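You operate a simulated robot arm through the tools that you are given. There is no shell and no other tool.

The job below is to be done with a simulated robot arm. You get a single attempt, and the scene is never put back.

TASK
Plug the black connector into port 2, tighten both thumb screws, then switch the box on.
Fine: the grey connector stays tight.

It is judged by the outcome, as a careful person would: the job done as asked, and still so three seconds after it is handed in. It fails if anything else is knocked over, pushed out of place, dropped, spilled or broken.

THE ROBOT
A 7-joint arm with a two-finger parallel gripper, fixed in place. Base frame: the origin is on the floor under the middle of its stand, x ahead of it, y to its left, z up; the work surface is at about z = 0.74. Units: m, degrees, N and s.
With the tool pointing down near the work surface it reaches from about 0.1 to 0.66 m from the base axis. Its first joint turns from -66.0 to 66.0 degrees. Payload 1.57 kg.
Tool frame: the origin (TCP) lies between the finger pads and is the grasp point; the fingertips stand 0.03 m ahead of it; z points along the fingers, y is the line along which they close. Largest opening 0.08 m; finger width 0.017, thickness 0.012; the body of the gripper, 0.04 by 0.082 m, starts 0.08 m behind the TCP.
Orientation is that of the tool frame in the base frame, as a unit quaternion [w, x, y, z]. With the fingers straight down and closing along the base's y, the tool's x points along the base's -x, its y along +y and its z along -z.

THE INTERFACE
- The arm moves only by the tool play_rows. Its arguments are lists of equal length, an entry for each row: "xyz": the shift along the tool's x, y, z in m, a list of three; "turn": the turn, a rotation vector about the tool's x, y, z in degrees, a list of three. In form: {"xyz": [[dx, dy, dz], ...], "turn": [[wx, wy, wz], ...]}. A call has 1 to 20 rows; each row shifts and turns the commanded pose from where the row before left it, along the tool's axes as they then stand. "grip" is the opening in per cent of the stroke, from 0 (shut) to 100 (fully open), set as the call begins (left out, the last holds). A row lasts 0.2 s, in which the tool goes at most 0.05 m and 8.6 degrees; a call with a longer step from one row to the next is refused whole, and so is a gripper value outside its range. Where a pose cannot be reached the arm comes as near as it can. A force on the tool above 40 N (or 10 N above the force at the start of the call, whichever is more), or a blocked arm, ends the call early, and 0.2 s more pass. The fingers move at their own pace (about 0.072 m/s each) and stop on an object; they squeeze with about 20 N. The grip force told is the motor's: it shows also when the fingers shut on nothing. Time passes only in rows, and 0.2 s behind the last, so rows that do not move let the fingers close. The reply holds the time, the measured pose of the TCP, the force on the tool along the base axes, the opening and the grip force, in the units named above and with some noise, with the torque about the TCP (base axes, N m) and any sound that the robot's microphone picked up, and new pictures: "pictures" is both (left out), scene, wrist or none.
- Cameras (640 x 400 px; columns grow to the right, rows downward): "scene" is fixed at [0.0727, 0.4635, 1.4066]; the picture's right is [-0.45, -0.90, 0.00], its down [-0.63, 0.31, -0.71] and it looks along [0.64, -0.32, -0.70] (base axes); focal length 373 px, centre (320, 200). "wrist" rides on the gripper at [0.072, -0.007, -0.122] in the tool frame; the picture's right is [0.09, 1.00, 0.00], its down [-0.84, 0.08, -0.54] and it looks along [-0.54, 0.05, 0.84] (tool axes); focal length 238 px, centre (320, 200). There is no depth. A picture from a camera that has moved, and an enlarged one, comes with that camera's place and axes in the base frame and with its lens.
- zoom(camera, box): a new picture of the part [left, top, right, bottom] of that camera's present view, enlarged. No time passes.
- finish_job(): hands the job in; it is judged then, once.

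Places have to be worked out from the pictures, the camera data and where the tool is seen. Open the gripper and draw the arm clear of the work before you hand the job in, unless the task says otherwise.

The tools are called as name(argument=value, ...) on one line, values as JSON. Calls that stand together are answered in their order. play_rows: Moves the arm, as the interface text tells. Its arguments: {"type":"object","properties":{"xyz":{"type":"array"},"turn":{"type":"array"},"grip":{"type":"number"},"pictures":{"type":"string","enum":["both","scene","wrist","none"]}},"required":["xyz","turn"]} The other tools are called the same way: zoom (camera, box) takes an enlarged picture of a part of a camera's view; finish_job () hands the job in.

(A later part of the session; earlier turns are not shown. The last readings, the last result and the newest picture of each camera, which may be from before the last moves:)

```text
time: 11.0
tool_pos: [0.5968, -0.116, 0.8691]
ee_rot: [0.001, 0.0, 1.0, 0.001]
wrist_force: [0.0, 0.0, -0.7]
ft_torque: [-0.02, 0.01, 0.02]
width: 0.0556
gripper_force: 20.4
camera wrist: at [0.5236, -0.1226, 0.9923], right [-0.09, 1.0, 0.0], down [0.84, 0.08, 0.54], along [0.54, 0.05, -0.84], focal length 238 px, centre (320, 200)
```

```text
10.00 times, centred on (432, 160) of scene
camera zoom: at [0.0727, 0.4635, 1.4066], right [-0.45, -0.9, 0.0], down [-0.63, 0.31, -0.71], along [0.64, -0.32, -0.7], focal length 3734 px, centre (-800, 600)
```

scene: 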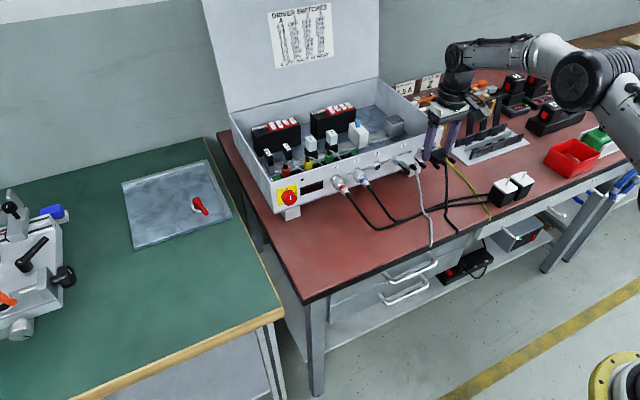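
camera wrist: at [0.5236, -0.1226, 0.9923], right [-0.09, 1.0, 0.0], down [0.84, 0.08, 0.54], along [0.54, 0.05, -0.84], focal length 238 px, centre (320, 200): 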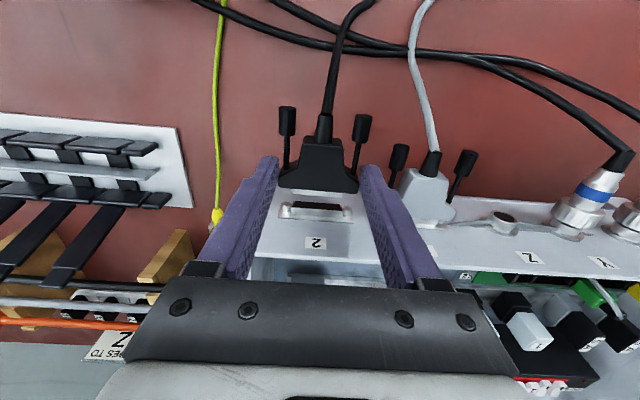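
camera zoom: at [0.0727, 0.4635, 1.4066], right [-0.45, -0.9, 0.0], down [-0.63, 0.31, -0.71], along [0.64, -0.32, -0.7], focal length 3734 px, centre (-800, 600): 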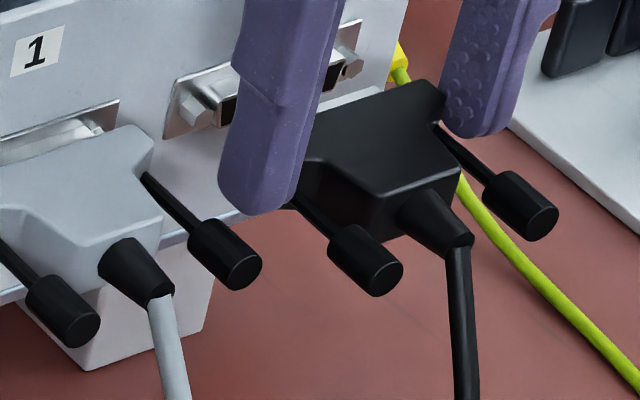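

Wrist measurements now show the screws and posts aligned within about 0.3 mm in y and z. About 11 mm remain to shell contact and about 17 mm to seating, so I advance another 9 mm with a 0.2 mm y trim.

play_rows(xyz=[[-0.003, 0.0002, 0], [-0.003, 0, 0], [-0.003, 0, 0], [0, 0, 0], [0, 0, 0]], turn=[[0, 0, 0], [0, 0, 0], [0, 0, 0], [0, 0, 0], [0, 0, 0]])

zoom(camera="wrist", box=[260, 140, 380, 215])

zoom(camera="scene", box=[400, 140, 464, 180])

```text
time: 12.2
tool_pos: [0.6064, -0.1145, 0.8693]
ee_rot: [0.001, 0.0, 1.0, 0.001]
wrist_force: [-0.2, 0.0, -0.9]
ft_torque: [0.0, 0.02, 0.01]
width: 0.0553
gripper_force: 20.1
camera wrist: at [0.5331, -0.1222, 0.9922], right [-0.09, 1.0, 0.0], down [0.84, 0.08, 0.54], along [0.54, 0.05, -0.84], focal length 238 px, centre (320, 200)
```

scene: 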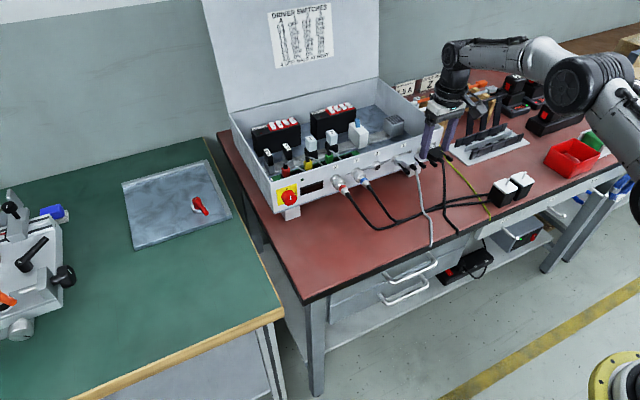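
wrist: 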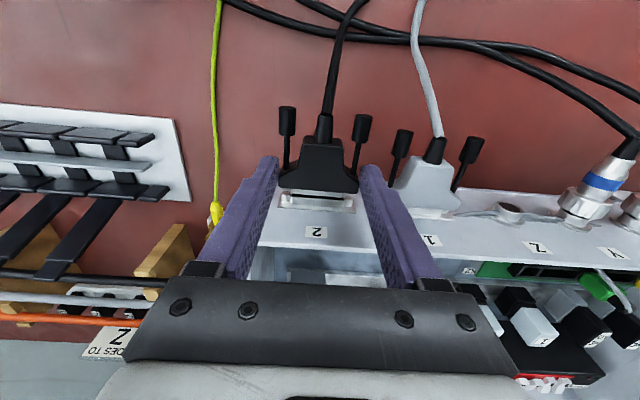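

```text
5.33 times, centred on (320, 178) of wrist
camera zoom: at [0.5331, -0.1222, 0.9922], right [-0.09, 1.0, 0.0], down [0.84, 0.08, 0.54], along [0.54, 0.05, -0.84], focal length 1271 px, centre (320, 320)
```

zoom: 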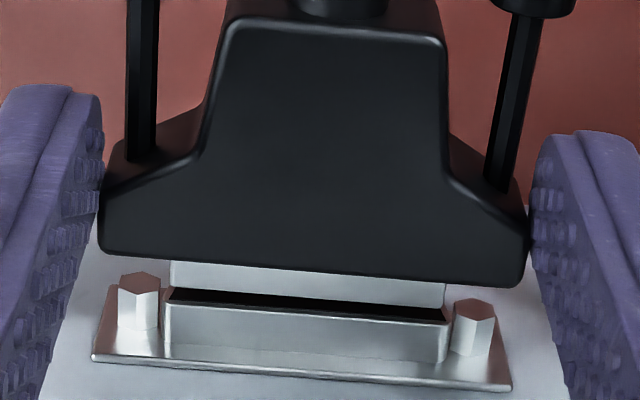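

```text
10.00 times, centred on (432, 160) of scene
camera zoom: at [0.0727, 0.4635, 1.4066], right [-0.45, -0.9, 0.0], down [-0.63, 0.31, -0.71], along [0.64, -0.32, -0.7], focal length 3734 px, centre (-800, 600)
```

zoom: 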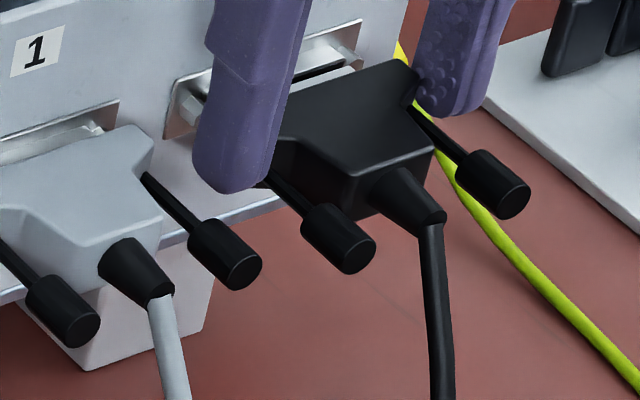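

Alignment still holds within about half a millimetre, and the connector shell lines up with the port recess. I push in slowly, 3 mm at first, and watch the force.

play_rows(xyz=[[-0.001, 0, 0.0002], [-0.001, 0, 0], [-0.001, 0, 0], [0, 0, 0]], turn=[[0, 0, 0], [0, 0, 0], [0, 0, 0], [0, 0, 0]], pictures="none")

zoom(camera="wrist", box=[260, 140, 380, 215])

```text
time: 13.2
tool_pos: [0.6075, -0.1147, 0.8698]
ee_rot: [0.001, 0.0, 1.0, 0.002]
wrist_force: [-0.5, -0.6, -0.5]
ft_torque: [-0.02, -0.02, 0.05]
width: 0.0552
gripper_force: 20.0
```

```text
5.33 times, centred on (320, 178) of wrist
camera zoom: at [0.5357, -0.1223, 0.9921], right [-0.09, 1.0, 0.0], down [0.84, 0.08, 0.54], along [0.54, 0.05, -0.84], focal length 1271 px, centre (320, 320)
```

zoom: 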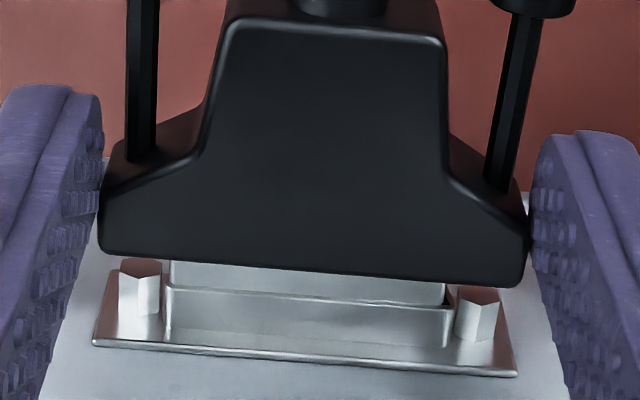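

No notable force, and the shell is entering the port's rim evenly. I continue 3 mm more.

play_rows(xyz=[[-0.001, 0, 0], [-0.001, 0, 0], [-0.001, 0, 0], [0, 0, 0]], turn=[[0, 0, 0], [0, 0, 0], [0, 0, 0], [0, 0, 0]], pictures="none")

zoom(camera="wrist", box=[260, 140, 380, 215])

```text
time: 14.2
tool_pos: [0.6116, -0.1154, 0.8694]
ee_rot: [0.001, 0.0, 1.0, 0.001]
wrist_force: [0.4, -0.3, -0.8]
ft_torque: [-0.02, -0.01, -0.01]
width: 0.0553
gripper_force: 19.8
```

```text
5.33 times, centred on (320, 178) of wrist
camera zoom: at [0.5386, -0.122, 0.9921], right [-0.09, 1.0, 0.0], down [0.84, 0.08, 0.54], along [0.54, 0.05, -0.84], focal length 1271 px, centre (320, 320)
```

zoom: 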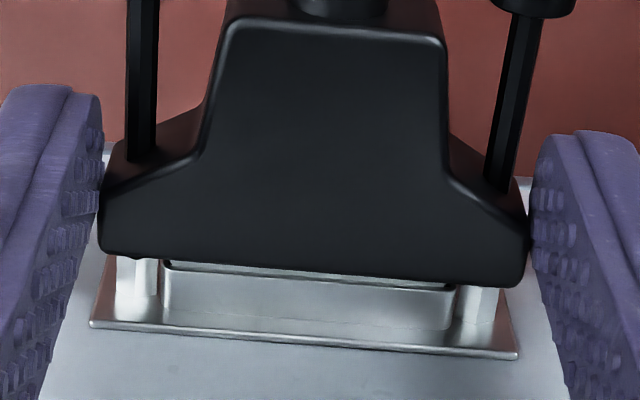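

Still free of force, with about 2 mm left to the seated depth. I push on in small steps.

play_rows(xyz=[[-0.0008, 0, 0], [-0.0008, 0, 0], [-0.0008, 0, 0], [0, 0, 0]], turn=[[0, 0, 0], [0, 0, 0], [0, 0, 0], [0, 0, 0]], pictures="none")

zoom(camera="wrist", box=[260, 140, 380, 215])

zoom(camera="scene", box=[400, 140, 464, 180])

```text
time: 15.2
tool_pos: [0.6138, -0.1146, 0.8691]
ee_rot: [-0.001, 0.0, 1.0, 0.001]
wrist_force: [-6.2, 0.0, 1.2]
ft_torque: [0.09, 0.1, 0.17]
width: 0.0556
gripper_force: 20.0
```

```text
5.33 times, centred on (320, 178) of wrist
camera zoom: at [0.541, -0.1219, 0.9924], right [-0.09, 1.0, 0.0], down [0.84, 0.08, 0.54], along [0.54, 0.05, -0.84], focal length 1271 px, centre (320, 320)
```

zoom: 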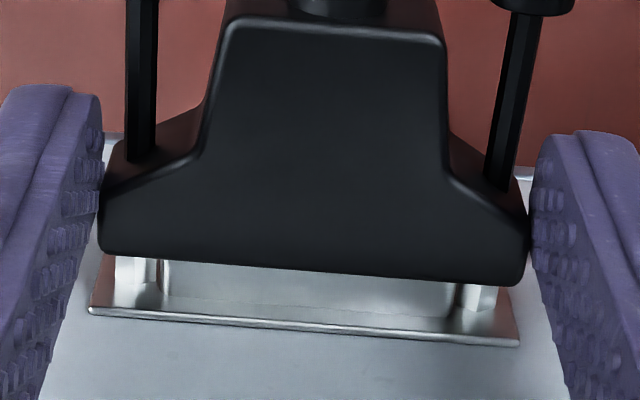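

```text
10.00 times, centred on (432, 160) of scene
camera zoom: at [0.0725, 0.4635, 1.4066], right [-0.45, -0.9, 0.0], down [-0.63, 0.31, -0.71], along [0.64, -0.32, -0.7], focal length 3734 px, centre (-800, 600)
```

zoom: 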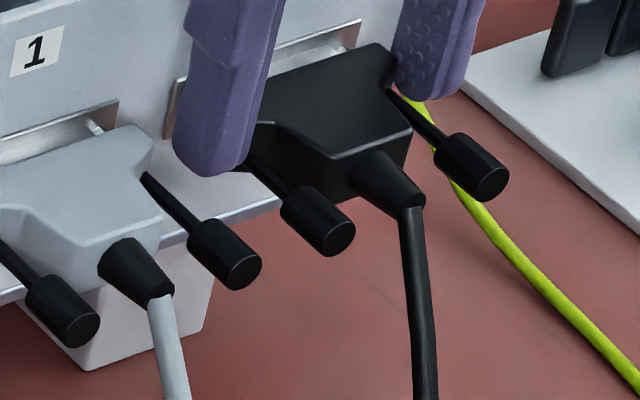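

A resistance of 6 N has appeared. I compare the gap to the plate with that of the seated grey connector.

zoom(camera="wrist", box=[380, 120, 500, 230])

zoom(camera="scene", box=[396, 140, 436, 165])

zoom(camera="scene", box=[416, 140, 456, 165])

```text
3.64 times, centred on (440, 175) of wrist
camera zoom: at [0.541, -0.1219, 0.9924], right [-0.09, 1.0, 0.0], down [0.84, 0.08, 0.54], along [0.54, 0.05, -0.84], focal length 867 px, centre (-116, 291)
```

zoom: 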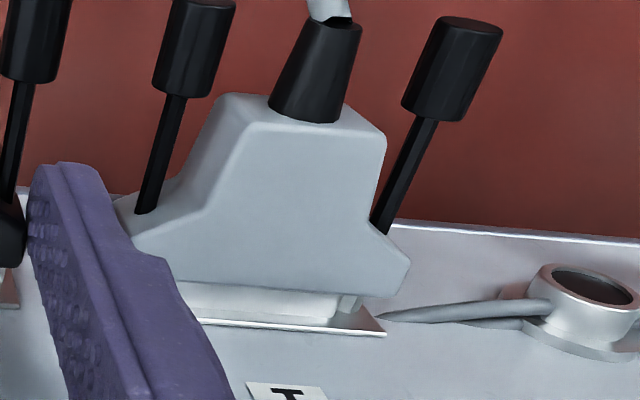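

```text
16.00 times, centred on (416, 152) of scene
camera zoom: at [0.0725, 0.4635, 1.4066], right [-0.45, -0.9, 0.0], down [-0.63, 0.31, -0.71], along [0.64, -0.32, -0.7], focal length 5974 px, centre (-1216, 960)
```

zoom: 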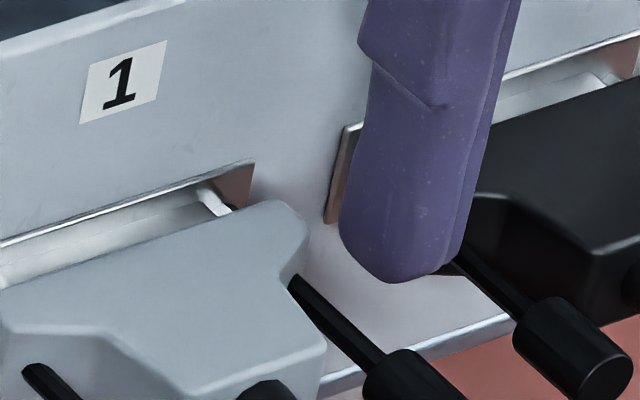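

```text
16.00 times, centred on (436, 152) of scene
camera zoom: at [0.0725, 0.4635, 1.4066], right [-0.45, -0.9, 0.0], down [-0.63, 0.31, -0.71], along [0.64, -0.32, -0.7], focal length 5974 px, centre (-1536, 960)
```

zoom: 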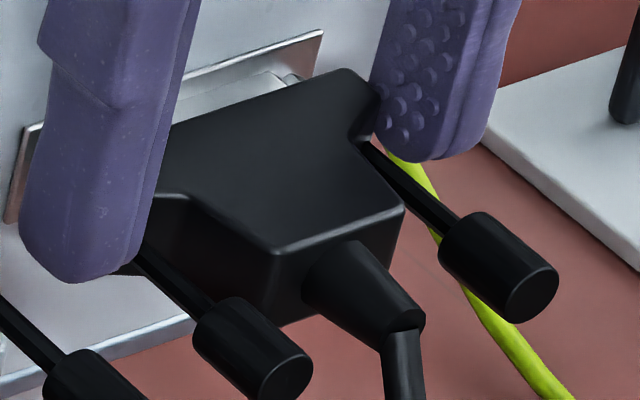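

The gap to the plate matches the grey connector's within about half a millimetre. I press a little more to be sure it is fully home.

play_rows(xyz=[[-0.0005, 0, 0], [-0.0005, 0, 0], [0, 0, 0]], turn=[[0, 0, 0], [0, 0, 0], [0, 0, 0]], pictures="none")

zoom(camera="wrist", box=[260, 140, 380, 215])

```text
time: 16.0
tool_pos: [0.6136, -0.1163, 0.8703]
ee_rot: [-0.001, 0.0, 1.0, 0.001]
wrist_force: [-14.3, 1.9, 5.7]
ft_torque: [0.1, 0.37, 0.04]
width: 0.0556
gripper_force: 20.1
```

```text
5.33 times, centred on (320, 178) of wrist
camera zoom: at [0.5414, -0.1219, 0.9923], right [-0.09, 1.0, 0.0], down [0.84, 0.08, 0.54], along [0.54, 0.05, -0.84], focal length 1271 px, centre (320, 320)
```

zoom: 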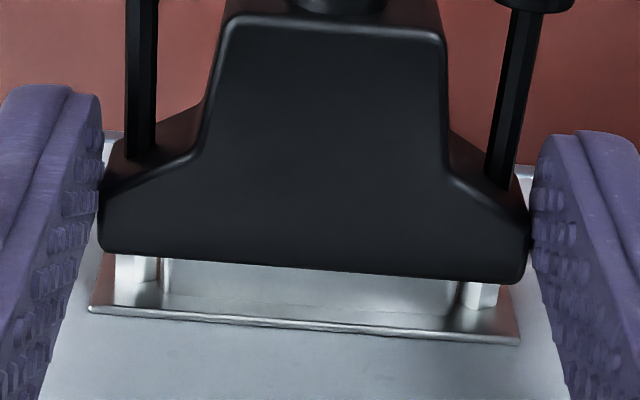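

The force climbed to 14 N with almost no motion, which suggests it is at the stop. I zoom in on both connectors at the same scale before releasing.

zoom(camera="scene", box=[396, 142, 420, 157])

zoom(camera="scene", box=[422, 138, 446, 153])

zoom(camera="wrist", box=[390, 180, 460, 225])

zoom(camera="wrist", box=[285, 170, 355, 215])

```text
16.00 times, centred on (408, 150) of scene
camera zoom: at [0.0722, 0.4635, 1.4066], right [-0.45, -0.9, 0.0], down [-0.63, 0.31, -0.71], along [0.64, -0.32, -0.7], focal length 5974 px, centre (-1088, 1008)
```

zoom: 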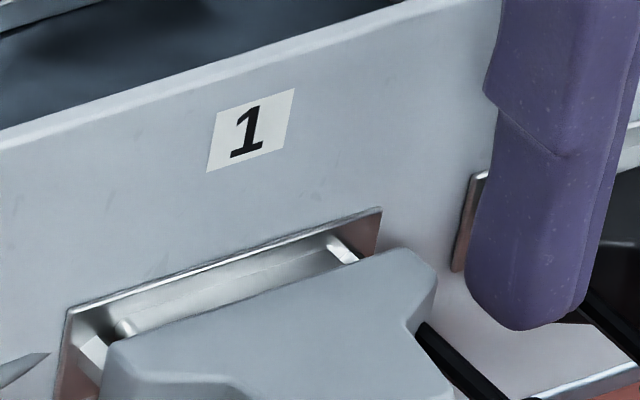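

```text
16.00 times, centred on (434, 146) of scene
camera zoom: at [0.0722, 0.4635, 1.4066], right [-0.45, -0.9, 0.0], down [-0.63, 0.31, -0.71], along [0.64, -0.32, -0.7], focal length 5974 px, centre (-1504, 1072)
```

zoom: 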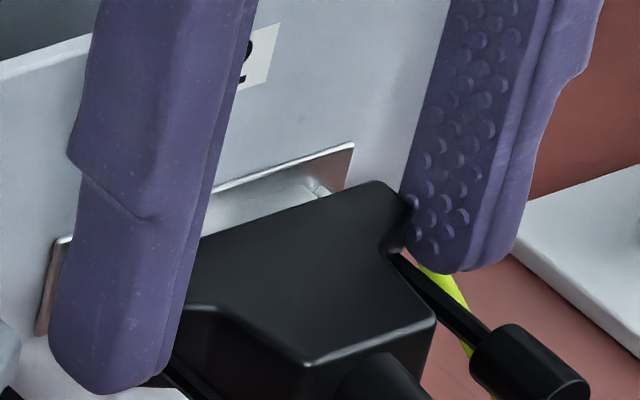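

```text
8.89 times, centred on (425, 202) of wrist
camera zoom: at [0.5414, -0.1219, 0.9923], right [-0.09, 1.0, 0.0], down [0.84, 0.08, 0.54], along [0.54, 0.05, -0.84], focal length 2119 px, centre (-613, 178)
```

zoom: 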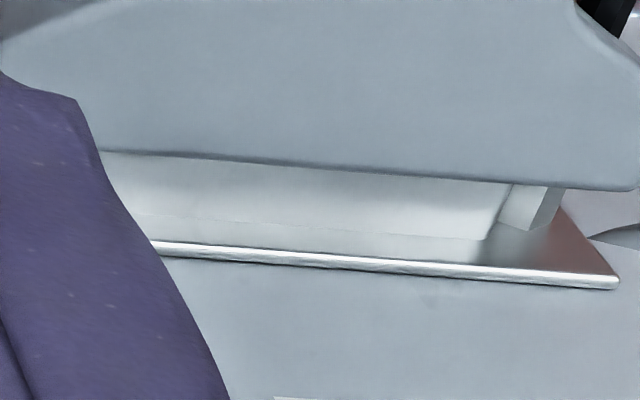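

```text
8.89 times, centred on (320, 192) of wrist
camera zoom: at [0.5414, -0.1219, 0.9923], right [-0.09, 1.0, 0.0], down [0.84, 0.08, 0.54], along [0.54, 0.05, -0.84], focal length 2119 px, centre (320, 267)
```

zoom: 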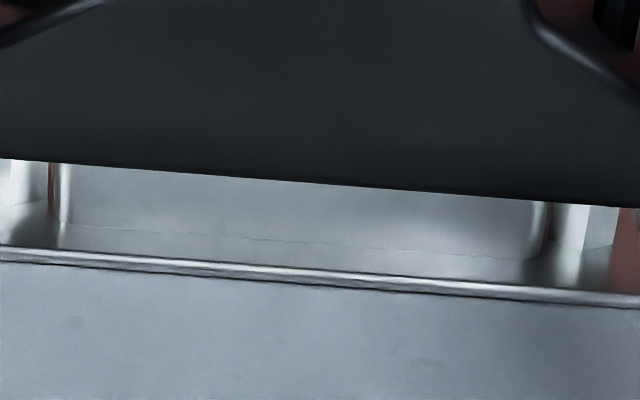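

The black connector's gap to its plate matches the grey one's within about 0.2 mm, so it is seated. I relax the push slightly, open just a few millimetres (the grey connector is close on the left) and check that it stays in.

play_rows(xyz=[[0.0006, 0, 0], [0, 0, 0]], turn=[[0, 0, 0], [0, 0, 0]], pictures="none")

play_rows(xyz=[[0, 0, 0], [0, 0, 0], [0, 0, 0]], turn=[[0, 0, 0], [0, 0, 0], [0, 0, 0]], grip=77)

zoom(camera="wrist", box=[260, 90, 420, 215])

zoom(camera="scene", box=[400, 140, 464, 180])

```text
time: 16.6
tool_pos: [0.6145, -0.115, 0.8696]
ee_rot: [0.0, 0.0, 1.0, 0.001]
wrist_force: [-9.2, 1.9, 2.8]
ft_torque: [0.09, 0.57, 0.02]
width: 0.0555
gripper_force: 20.2
```

```text
time: 17.4
tool_pos: [0.6161, -0.1151, 0.869]
ee_rot: [0.002, 0.0, 1.0, 0.0]
wrist_force: [0.5, 0.4, 0.1]
ft_torque: [-0.01, -0.03, 0.01]
width: 0.0616
gripper_force: 0.0
camera wrist: at [0.5415, -0.122, 0.9922], right [-0.09, 1.0, 0.0], down [0.84, 0.08, 0.54], along [0.54, 0.05, -0.84], focal length 238 px, centre (320, 200)
```

scene: 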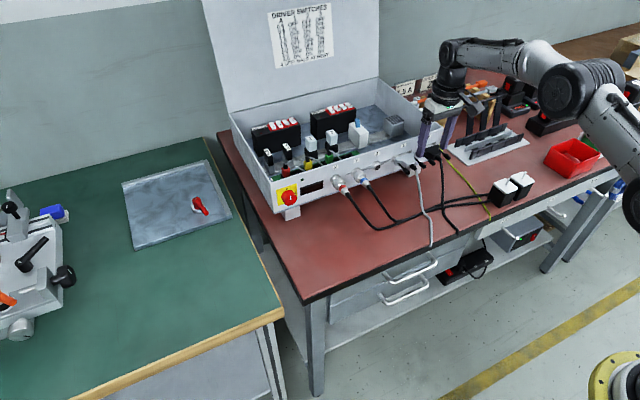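
wrist: 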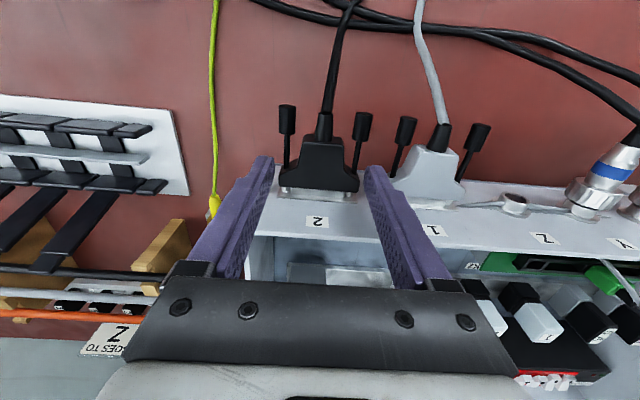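

```text
3.20 times, centred on (340, 152) of wrist
camera zoom: at [0.5415, -0.122, 0.9922], right [-0.09, 1.0, 0.0], down [0.84, 0.08, 0.54], along [0.54, 0.05, -0.84], focal length 763 px, centre (256, 352)
```

zoom: 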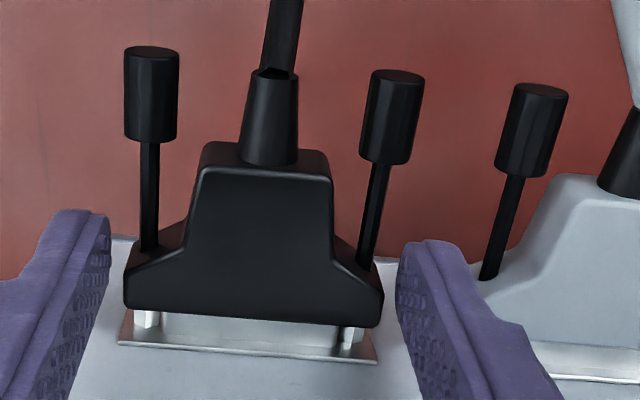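

```text
10.00 times, centred on (432, 160) of scene
camera zoom: at [0.0727, 0.4635, 1.4066], right [-0.45, -0.9, 0.0], down [-0.63, 0.31, -0.71], along [0.64, -0.32, -0.7], focal length 3734 px, centre (-800, 600)
```

zoom: 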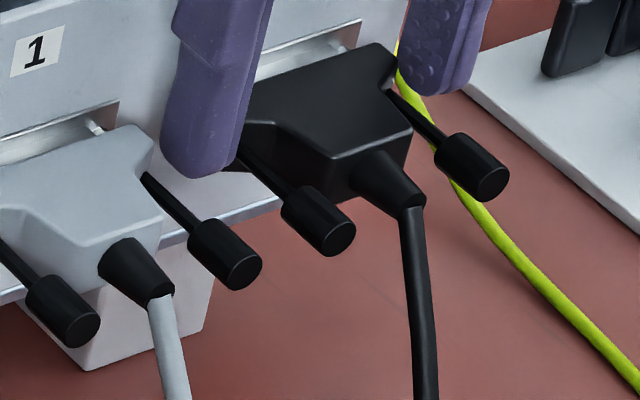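

The connector stays in place after release, with no force on the tool. I lift straight up out of the gap, then back away for re-orienting.

play_rows(xyz=[[0, 0, -0.01], [0, 0, -0.02], [0, 0, -0.03], [0, 0, -0.04], [0.02, 0, -0.03], [0.04, 0, -0.01], [0.04, 0, 0], [0.02, 0, 0]], turn=[[0, 0, 0], [0, 0, 0], [0, 0, 0], [0, 0, 0], [0, 0, 0], [0, 0, 0], [0, 0, 0], [0, 0, 0]])

zoom(camera="scene", box=[390, 120, 470, 190])

```text
time: 19.2
tool_pos: [0.4936, -0.1145, 1.0083]
ee_rot: [-0.001, 0.0, 1.0, 0.001]
wrist_force: [-0.1, 0.5, 1.0]
ft_torque: [-0.01, -0.01, 0.02]
width: 0.0619
gripper_force: 0.0
camera wrist: at [0.4209, -0.1219, 1.1314], right [-0.09, 1.0, 0.0], down [0.84, 0.08, 0.54], along [0.54, 0.05, -0.84], focal length 238 px, centre (320, 200)
```

scene: 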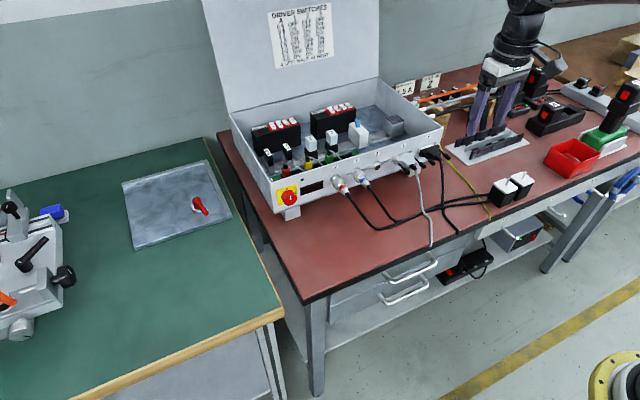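
wrist: 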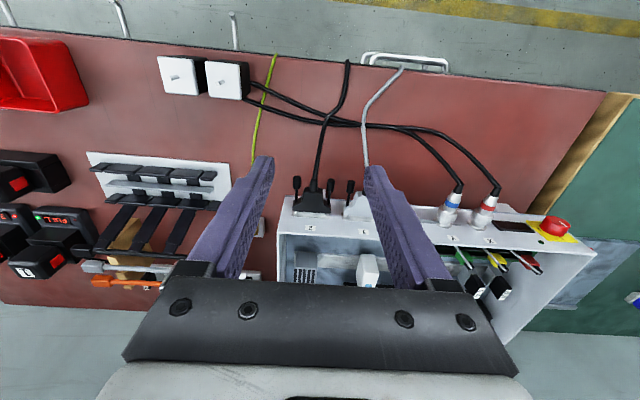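

```text
5.71 times, centred on (430, 155) of scene
camera zoom: at [0.0726, 0.4635, 1.4066], right [-0.45, -0.9, 0.0], down [-0.63, 0.31, -0.71], along [0.64, -0.32, -0.7], focal length 2134 px, centre (-309, 457)
```

zoom: 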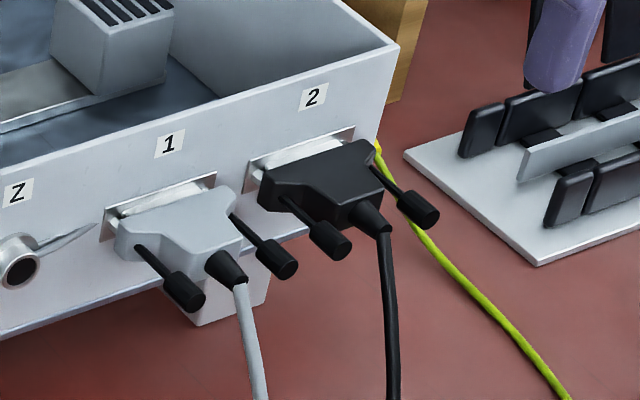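

The black connector sits in port 2 just like the grey one does in port 1. Next I roll the tool -90° and then pitch it to point along +x, so I can turn the thumb screws from the front with the camera on the right side.

play_rows(xyz=[[0, 0, 0], [0, 0, 0], [0, 0, 0], [0, 0, 0], [0, 0, 0], [0, 0, 0], [0, 0, 0], [0, 0, 0], [0, 0, 0], [0, 0, 0], [0, 0, 0]], turn=[[0, 0, -8.182], [0, 0, -8.182], [0, 0, -8.182], [0, 0, -8.182], [0, 0, -8.182], [0, 0, -8.182], [0, 0, -8.182], [0, 0, -8.182], [0, 0, -8.182], [0, 0, -8.182], [0, 0, -8.18]], pictures="none")

play_rows(xyz=[[0, 0, 0], [0, 0, 0], [0, 0, 0], [0, 0, 0], [0, 0, 0], [0, 0, 0], [0, 0, 0], [0, 0, 0], [0, 0, 0], [0, 0, 0], [0, 0, 0], [0, 0, 0]], turn=[[8.182, 0, 0], [8.182, 0, 0], [8.182, 0, 0], [8.182, 0, 0], [8.182, 0, 0], [8.182, 0, 0], [8.182, 0, 0], [8.182, 0, 0], [8.182, 0, 0], [8.182, 0, 0], [8.18, 0, 0], [0, 0, 0]], pictures="both")

```text
time: 21.6
tool_pos: [0.4946, -0.1142, 1.0099]
ee_rot: [-0.001, 0.708, -0.706, 0.0]
wrist_force: [-1.0, -0.3, -0.2]
ft_torque: [-0.01, 0.01, -0.02]
width: 0.0612
gripper_force: 0.0
```

```text
time: 24.2
tool_pos: [0.5526, -0.0915, 1.2259]
ee_rot: [0.472, -0.521, 0.533, -0.471]
wrist_force: [0.4, 0.3, -0.5]
ft_torque: [-0.03, 0.01, -0.02]
width: 0.0618
gripper_force: 0.1
out of reach, approached as far as the arm can: row 8, 9, 10, 11
camera wrist: at [0.4285, -0.1632, 1.2466], right [-0.11, -0.08, -0.99], down [-0.54, 0.84, -0.01], along [0.83, 0.53, -0.14], focal length 238 px, centre (320, 200)
```

scene: 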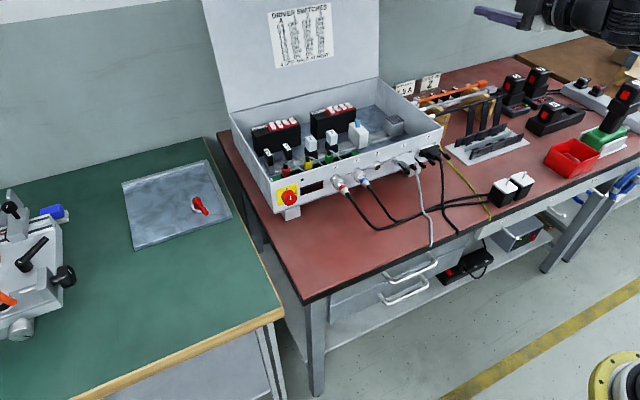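
wrist: 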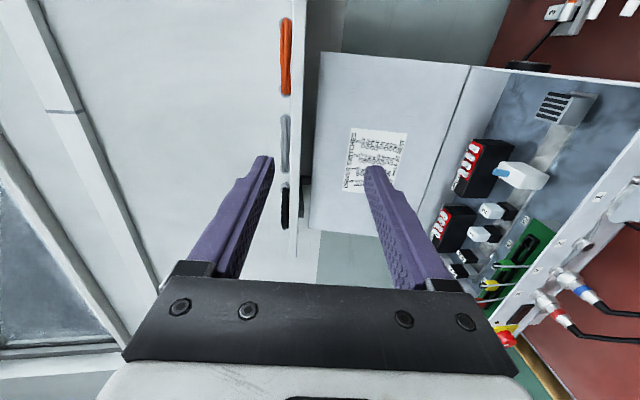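

The arm could not reach a fully horizontal pose there, and rows 8–11 (beyond roughly 57° of pitch) were out of reach. I undo about half of the pitch to recover a known pose, and check the readings.

play_rows(xyz=[[0, 0, 0], [0, 0, 0], [0, 0, 0], [0, 0, 0], [0, 0, 0], [0, 0, 0]], turn=[[-8.182, 0, 0], [-8.182, 0, 0], [-8.182, 0, 0], [-8.182, 0, 0], [-8.182, 0, 0], [0, 0, 0]], pictures="scene")

```text
time: 25.6
tool_pos: [0.5505, -0.0922, 1.2264]
ee_rot: [0.27, -0.652, 0.656, -0.269]
wrist_force: [1.7, 1.0, 0.5]
ft_torque: [0.01, -0.01, -0.02]
width: 0.0617
gripper_force: 0.0
```

scene: 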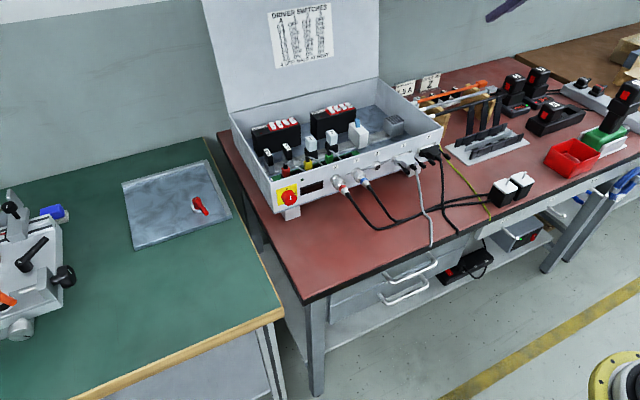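

The commanded pose restarts from where the arm actually is, now at z≈1.226 with 45° of pitch. I lower to z≈0.95 at 45° and check what pitch is reachable there.

play_rows(xyz=[[0, 0.03, 0.0177], [0, 0.03, 0.0177], [0, 0.03, 0.0177], [0, 0.03, 0.0177], [0, 0.03, 0.0177], [0, 0.03, 0.0177], [0, 0.03, 0.0177], [0, 0.03, 0.0177], [0, 0, 0]], turn=[[0, 0, 0], [0, 0, 0], [0, 0, 0], [0, 0, 0], [0, 0, 0], [0, 0, 0], [0, 0, 0], [0, 0, 0], [0, 0, 0]], pictures="scene")

```text
time: 27.6
tool_pos: [0.4802, -0.0914, 0.9559]
ee_rot: [0.27, -0.651, 0.656, -0.27]
wrist_force: [0.4, -0.2, -0.5]
ft_torque: [-0.02, 0.0, -0.02]
width: 0.0617
gripper_force: 0.1
```

scene: 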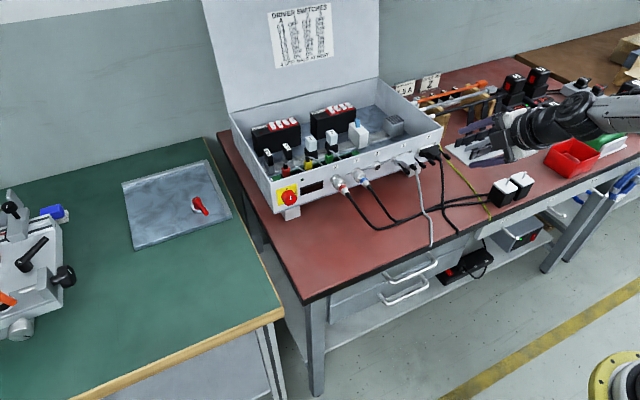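

That was reached with 45° of pitch. I increase the pitch in small steps here to find the limit.

play_rows(xyz=[[0, 0, 0], [0, 0, 0], [0, 0, 0], [0, 0, 0]], turn=[[6, 0, 0], [6, 0, 0], [6, 0, 0], [0, 0, 0]], pictures="scene")

```text
time: 28.6
tool_pos: [0.5035, -0.0794, 1.0352]
ee_rot: [0.361, -0.604, 0.612, -0.361]
wrist_force: [1.0, 0.0, 0.2]
ft_torque: [0.01, -0.03, -0.02]
width: 0.0616
gripper_force: 0.0
out of reach, approached as far as the arm can: row 2, 3
```

scene: 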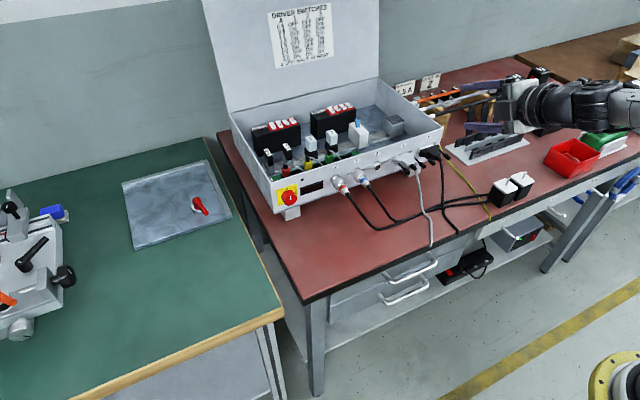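

The forward pitch is limited to about 50–60° in this arm configuration. I try another route into a horizontal pose: back to tool-down first, then tilting sideways and yawing forward.

play_rows(xyz=[[0, 0, 0], [0, 0, 0], [0, 0, 0], [0, 0, 0], [0, 0, 0], [0, 0, 0], [0, 0, 0], [0, 0, 0], [0, 0, 0], [0, 0, 0], [0, 0, 0], [0, 0, 0], [0, 0, 0], [0, 0, 0], [0, 0, 0], [0, 0, 0], [0, 0, 0], [0, 0, 0], [0, 0, 0]], turn=[[-7.65, 0, 0], [-7.65, 0, 0], [-7.65, 0, 0], [-7.65, 0, 0], [-7.65, 0, 0], [-7.65, 0, 0], [-7.65, 0, 0], [-7.65, 0, 0], [0, 0, 8.18], [0, 0, 8.18], [0, 0, 8.18], [0, 0, 8.18], [0, 0, 8.18], [0, 0, 8.18], [0, 0, 8.18], [0, 0, 8.18], [0, 0, 8.18], [0, 0, 8.18], [0, 0, 8.18]], pictures="none")

play_rows(xyz=[[0, 0, 0], [0, 0, 0], [0, 0, 0], [0, 0, 0], [0, 0, 0], [0, 0, 0], [0, 0, 0], [0, 0, 0], [0, 0, 0], [0, 0, 0], [0, 0, 0]], turn=[[8.18, 0, 0], [8.18, 0, 0], [8.18, 0, 0], [8.18, 0, 0], [8.18, 0, 0], [8.18, 0, 0], [8.18, 0, 0], [8.18, 0, 0], [8.18, 0, 0], [8.18, 0, 0], [8.18, 0, 0]], pictures="scene")

```text
time: 32.6
tool_pos: [0.502, -0.0807, 1.0351]
ee_rot: [0.014, 0.004, 1.0, 0.001]
wrist_force: [0.3, 1.3, -0.8]
ft_torque: [0.02, 0.05, 0.01]
width: 0.0616
gripper_force: 0.1
```

```text
time: 35.0
tool_pos: [0.5027, -0.0804, 1.0368]
ee_rot: [0.01, 0.012, 0.708, -0.706]
wrist_force: [-0.1, -0.9, 0.3]
ft_torque: [-0.01, -0.02, 0.03]
width: 0.0614
gripper_force: 0.1
```

scene: 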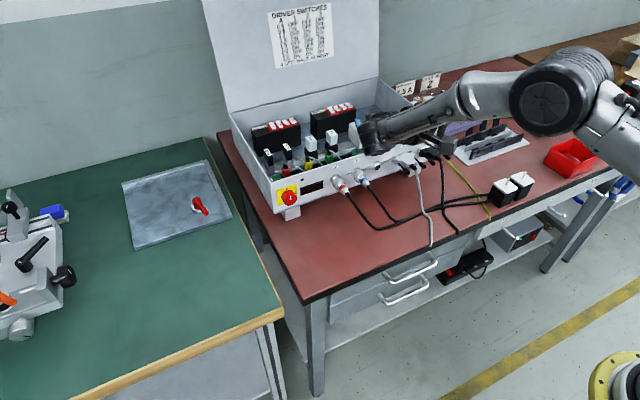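

Pointing sideways is fully reachable. Now I yaw the tool towards +x in steps, turning about the tool's y.

play_rows(xyz=[[0, 0, 0], [0, 0, 0], [0, 0, 0], [0, 0, 0], [0, 0, 0], [0, 0, 0]], turn=[[0, -8.18, 0], [0, -8.18, 0], [0, -8.18, 0], [0, -8.18, 0], [0, -8.18, 0], [0, -8.18, 0]], pictures="scene")

```text
time: 36.4
tool_pos: [0.5028, -0.0796, 1.0348]
ee_rot: [-0.304, 0.283, -0.641, 0.645]
wrist_force: [-0.1, 0.0, 0.8]
ft_torque: [-0.02, 0.01, -0.04]
width: 0.0619
gripper_force: 0.1
```

scene: 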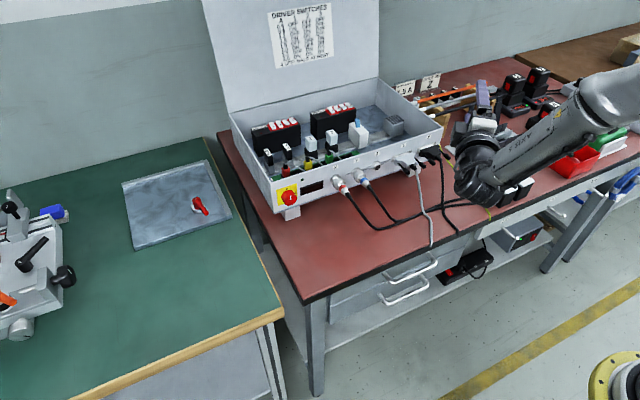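

Still fully reached, so I continue the yaw for the remaining 41°.

play_rows(xyz=[[0, 0, 0], [0, 0, 0], [0, 0, 0], [0, 0, 0], [0, 0, 0]], turn=[[0, -8.18, 0], [0, -8.18, 0], [0, -8.18, 0], [0, -8.18, 0], [0, -8.18, 0]], pictures="both")

```text
time: 37.6
tool_pos: [0.5072, -0.0128, 1.0496]
ee_rot: [-0.471, 0.454, -0.532, 0.538]
wrist_force: [-0.4, 1.0, 0.7]
ft_torque: [0.02, -0.03, 0.02]
width: 0.0615
gripper_force: 0.1
out of reach, approached as far as the arm can: row 4, 5
camera wrist: at [0.3756, -0.0665, 1.0535], right [0.01, -0.08, -1.0], down [-0.41, 0.91, -0.08], along [0.91, 0.41, -0.03], focal length 238 px, centre (320, 200)
```

scene: 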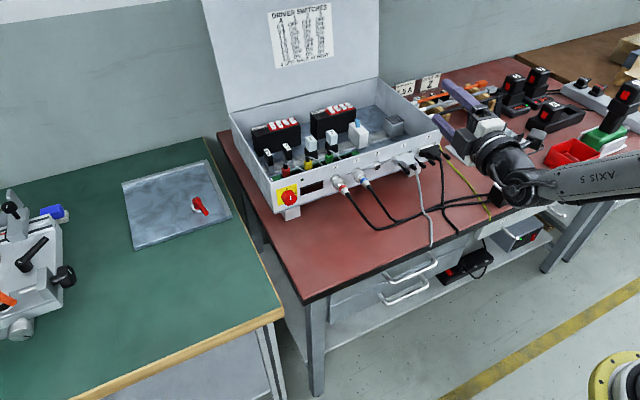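
wrist: 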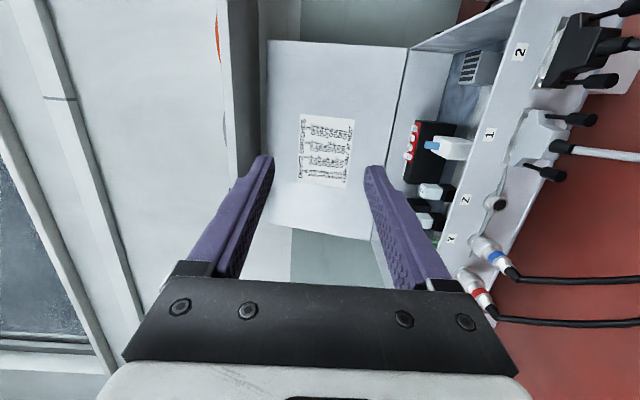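

The tool is now horizontal, about 8° short of pointing exactly along +x. I lower to z≈0.92 at this place to see how the reach changes near port height.

play_rows(xyz=[[0, 0.026, 0], [0, 0.026, 0], [0, 0.026, 0], [0, 0.026, 0], [0, 0.026, 0], [0, 0, 0]], turn=[[0, 0, 0], [0, 0, 0], [0, 0, 0], [0, 0, 0], [0, 0, 0], [0, 0, 0]], pictures="both")

```text
time: 39.0
tool_pos: [0.5098, -0.0002, 0.9188]
ee_rot: [-0.468, 0.452, -0.534, 0.539]
wrist_force: [0.3, -0.1, -0.5]
ft_torque: [0.01, 0.01, -0.01]
width: 0.0616
gripper_force: 0.0
out of reach, approached as far as the arm can: row 2, 4
camera wrist: at [0.3773, -0.0532, 0.9247], right [0.01, -0.08, -1.0], down [-0.41, 0.91, -0.08], along [0.91, 0.4, -0.03], focal length 238 px, centre (320, 200)
```

scene: 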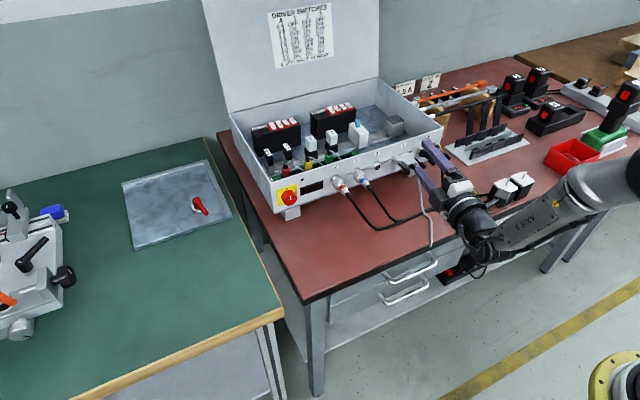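
wrist: 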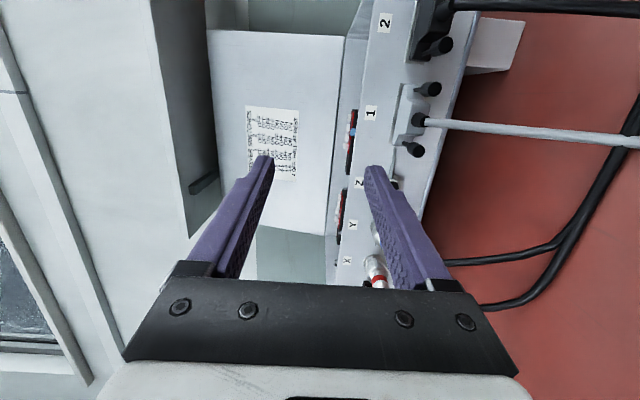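

This configuration works but limits the heading near y≈-0.1, and mirror symmetry suggests the opposite elbow side suits the screws better. I raise and return to tool-down, then tilt the other way.

play_rows(xyz=[[0, -0.03, 0], [0, -0.03, 0], [0, -0.03, 0], [0, -0.03, 0], [0, 0, 0], [0, 0, 0], [0, 0, 0], [0, 0, 0], [0, 0, 0], [0, 0, 0], [0, 0, 0], [0, 0, 0], [0, 0, 0], [0, 0, 0]], turn=[[0, 0, 0], [0, 0, 0], [0, 0, 0], [0, 0, 0], [0, 8.2, 0], [0, 8.2, 0], [0, 8.2, 0], [0, 8.2, 0], [0, 8.2, 0], [0, 8.2, 0], [0, 8.2, 0], [0, 8.2, 0], [0, 8.2, 0], [0, 8.2, 0]], pictures="none")

play_rows(xyz=[[0, 0, -0.01], [0, 0, -0.01], [0, 0, -0.01], [0, 0, -0.01], [0, 0, 0], [0, 0, 0], [0, 0, 0], [0, 0, 0], [0, 0, 0], [0, 0, 0], [0, 0, 0]], turn=[[-8.18, 0, 0], [-8.18, 0, 0], [-8.18, 0, 0], [-8.18, 0, 0], [-8.18, 0, 0], [-8.18, 0, 0], [-8.18, 0, 0], [-8.18, 0, 0], [-8.18, 0, 0], [-8.18, 0, 0], [-8.18, 0, 0]], pictures="scene")

```text
time: 42.0
tool_pos: [0.5075, -0.0037, 1.0394]
ee_rot: [0.004, 0.012, 0.71, -0.705]
wrist_force: [-0.4, -0.1, -0.5]
ft_torque: [0.01, 0.01, -0.02]
width: 0.0615
gripper_force: 0.0
```

```text
time: 44.4
tool_pos: [0.508, 0.0343, 1.0484]
ee_rot: [0.012, 0.004, 1.0, 0.005]
wrist_force: [0.5, -0.4, 0.7]
ft_torque: [-0.03, 0.03, -0.03]
width: 0.0618
gripper_force: 0.1
```

scene: 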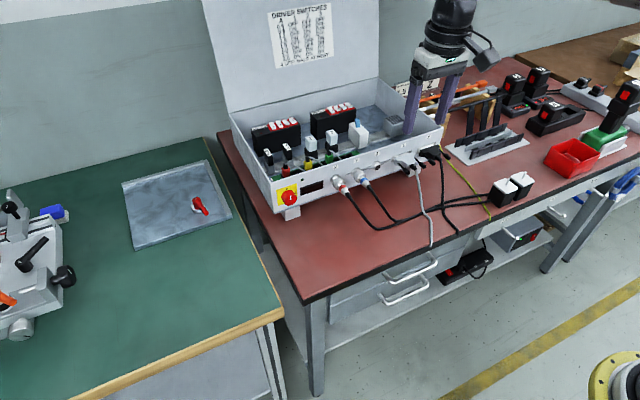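

I'm back at tool-down near y=0.03. I shift to y≈-0.1 and tilt so the tool points left (+y).

play_rows(xyz=[[0, -0.033, 0], [0, -0.033, 0], [0, -0.033, 0], [0, -0.033, 0], [0, 0, 0], [0, 0, 0], [0, 0, 0], [0, 0, 0], [0, 0, 0], [0, 0, 0], [0, 0, 0], [0, 0, 0], [0, 0, 0], [0, 0, 0], [0, 0, 0]], turn=[[0, 0, 0], [0, 0, 0], [0, 0, 0], [0, 0, 0], [-8.18, 0, 0], [-8.18, 0, 0], [-8.18, 0, 0], [-8.18, 0, 0], [-8.18, 0, 0], [-8.18, 0, 0], [-8.18, 0, 0], [-8.18, 0, 0], [-8.18, 0, 0], [-8.18, 0, 0], [-8.18, 0, 0]], pictures="scene")

```text
time: 47.6
tool_pos: [0.4956, -0.0856, 1.0421]
ee_rot: [0.011, -0.005, 0.704, 0.71]
wrist_force: [0.2, 0.1, -0.4]
ft_torque: [-0.04, 0.03, 0.0]
width: 0.0615
gripper_force: 0.0
out of reach, approached as far as the arm can: row 15
```

scene: 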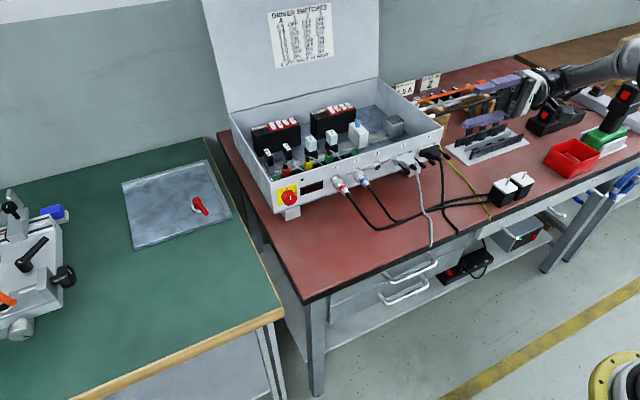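

Sideways left is nearly reached. Now I yaw towards +x in steps.

play_rows(xyz=[[0, 0, 0], [0, 0, 0], [0, 0, 0], [0, 0, 0], [0, 0, 0], [0, 0, 0]], turn=[[0, -8.18, 0], [0, -8.18, 0], [0, -8.18, 0], [0, -8.18, 0], [0, -8.18, 0], [0, -8.18, 0]], pictures="none")

play_rows(xyz=[[0, 0, 0], [0, 0, 0], [0, 0, 0], [0, 0, 0], [0, 0, 0], [0, 0, 0]], turn=[[0, -8.18, 0], [0, -8.18, 0], [0, -8.18, 0], [0, -8.18, 0], [0, -8.18, 0], [0, 0, 0]], pictures="both")

```text
time: 49.0
tool_pos: [0.496, -0.0862, 1.0422]
ee_rot: [0.302, 0.291, 0.636, 0.647]
wrist_force: [-0.9, 0.1, -0.1]
ft_torque: [-0.01, 0.0, 0.05]
width: 0.0616
gripper_force: 0.0
```

```text
time: 50.4
tool_pos: [0.4942, -0.0848, 1.0432]
ee_rot: [0.506, 0.499, 0.491, 0.505]
wrist_force: [0.1, 0.0, -0.8]
ft_torque: [0.01, -0.02, 0.0]
width: 0.0615
gripper_force: 0.1
camera wrist: at [0.3728, -0.0126, 1.0342], right [-0.02, 0.08, 1.0], down [-0.55, -0.83, 0.06], along [0.83, -0.55, 0.06], focal length 238 px, centre (320, 200)
```

scene: 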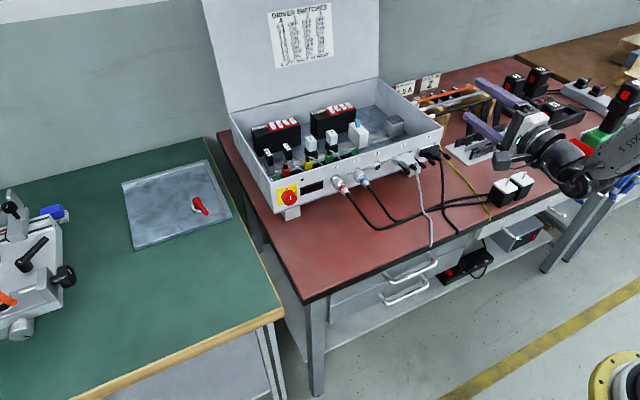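
wrist: 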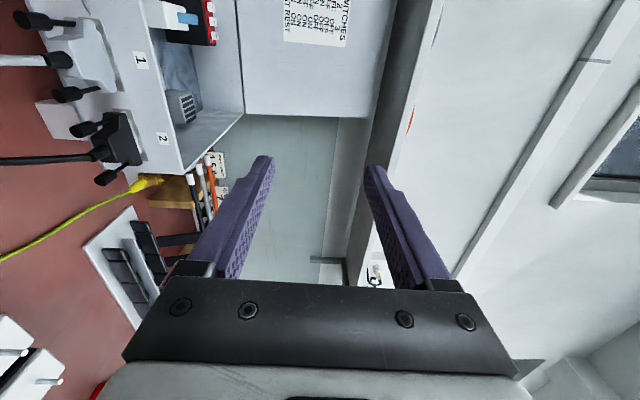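

The tool is now horizontal, pointing along +x with closing vertical. I trim the small orientation error and descend to just behind the right-hand screw of the black connector, staying about 35 mm short of it.

play_rows(xyz=[[0, 0, 0], [-0.0067, -0.025, 0.0], [-0.0067, -0.025, 0.0], [-0.0067, -0.025, 0.0], [-0.0067, -0.025, 0.0], [-0.0067, -0.025, 0.002], [-0.0067, -0.025, 0.003], [-0.0067, -0.025, 0.004], [-0.0067, -0.02, 0.002], [0, 0, 0]], turn=[[1.15, 0.5, -0.45], [0, 0, 0], [0, 0, 0], [0, 0, 0], [0, 0, 0], [0, 0, 0], [0, 0, 0], [0, 0, 0], [0, 0, 0], [0, 0, 0]], grip=40, pictures="both")

```text
time: 52.6
tool_pos: [0.5074, -0.1393, 0.847]
ee_rot: [0.5, 0.498, 0.501, 0.501]
wrist_force: [-0.4, 0.0, -1.1]
ft_torque: [0.0, -0.04, -0.01]
width: 0.0321
gripper_force: 0.2
camera wrist: at [0.384, -0.0676, 0.8407], right [0.0, 0.09, 1.0], down [-0.54, -0.84, 0.08], along [0.84, -0.54, 0.05], focal length 238 px, centre (320, 200)
```

scene: 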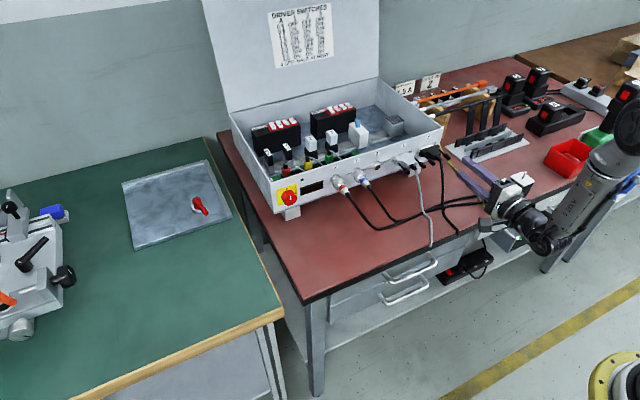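
wrist: 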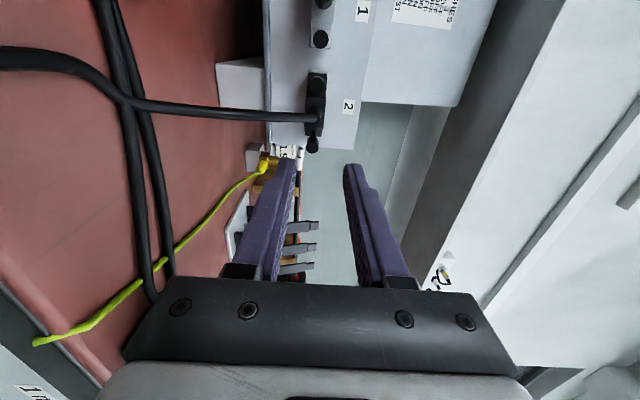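

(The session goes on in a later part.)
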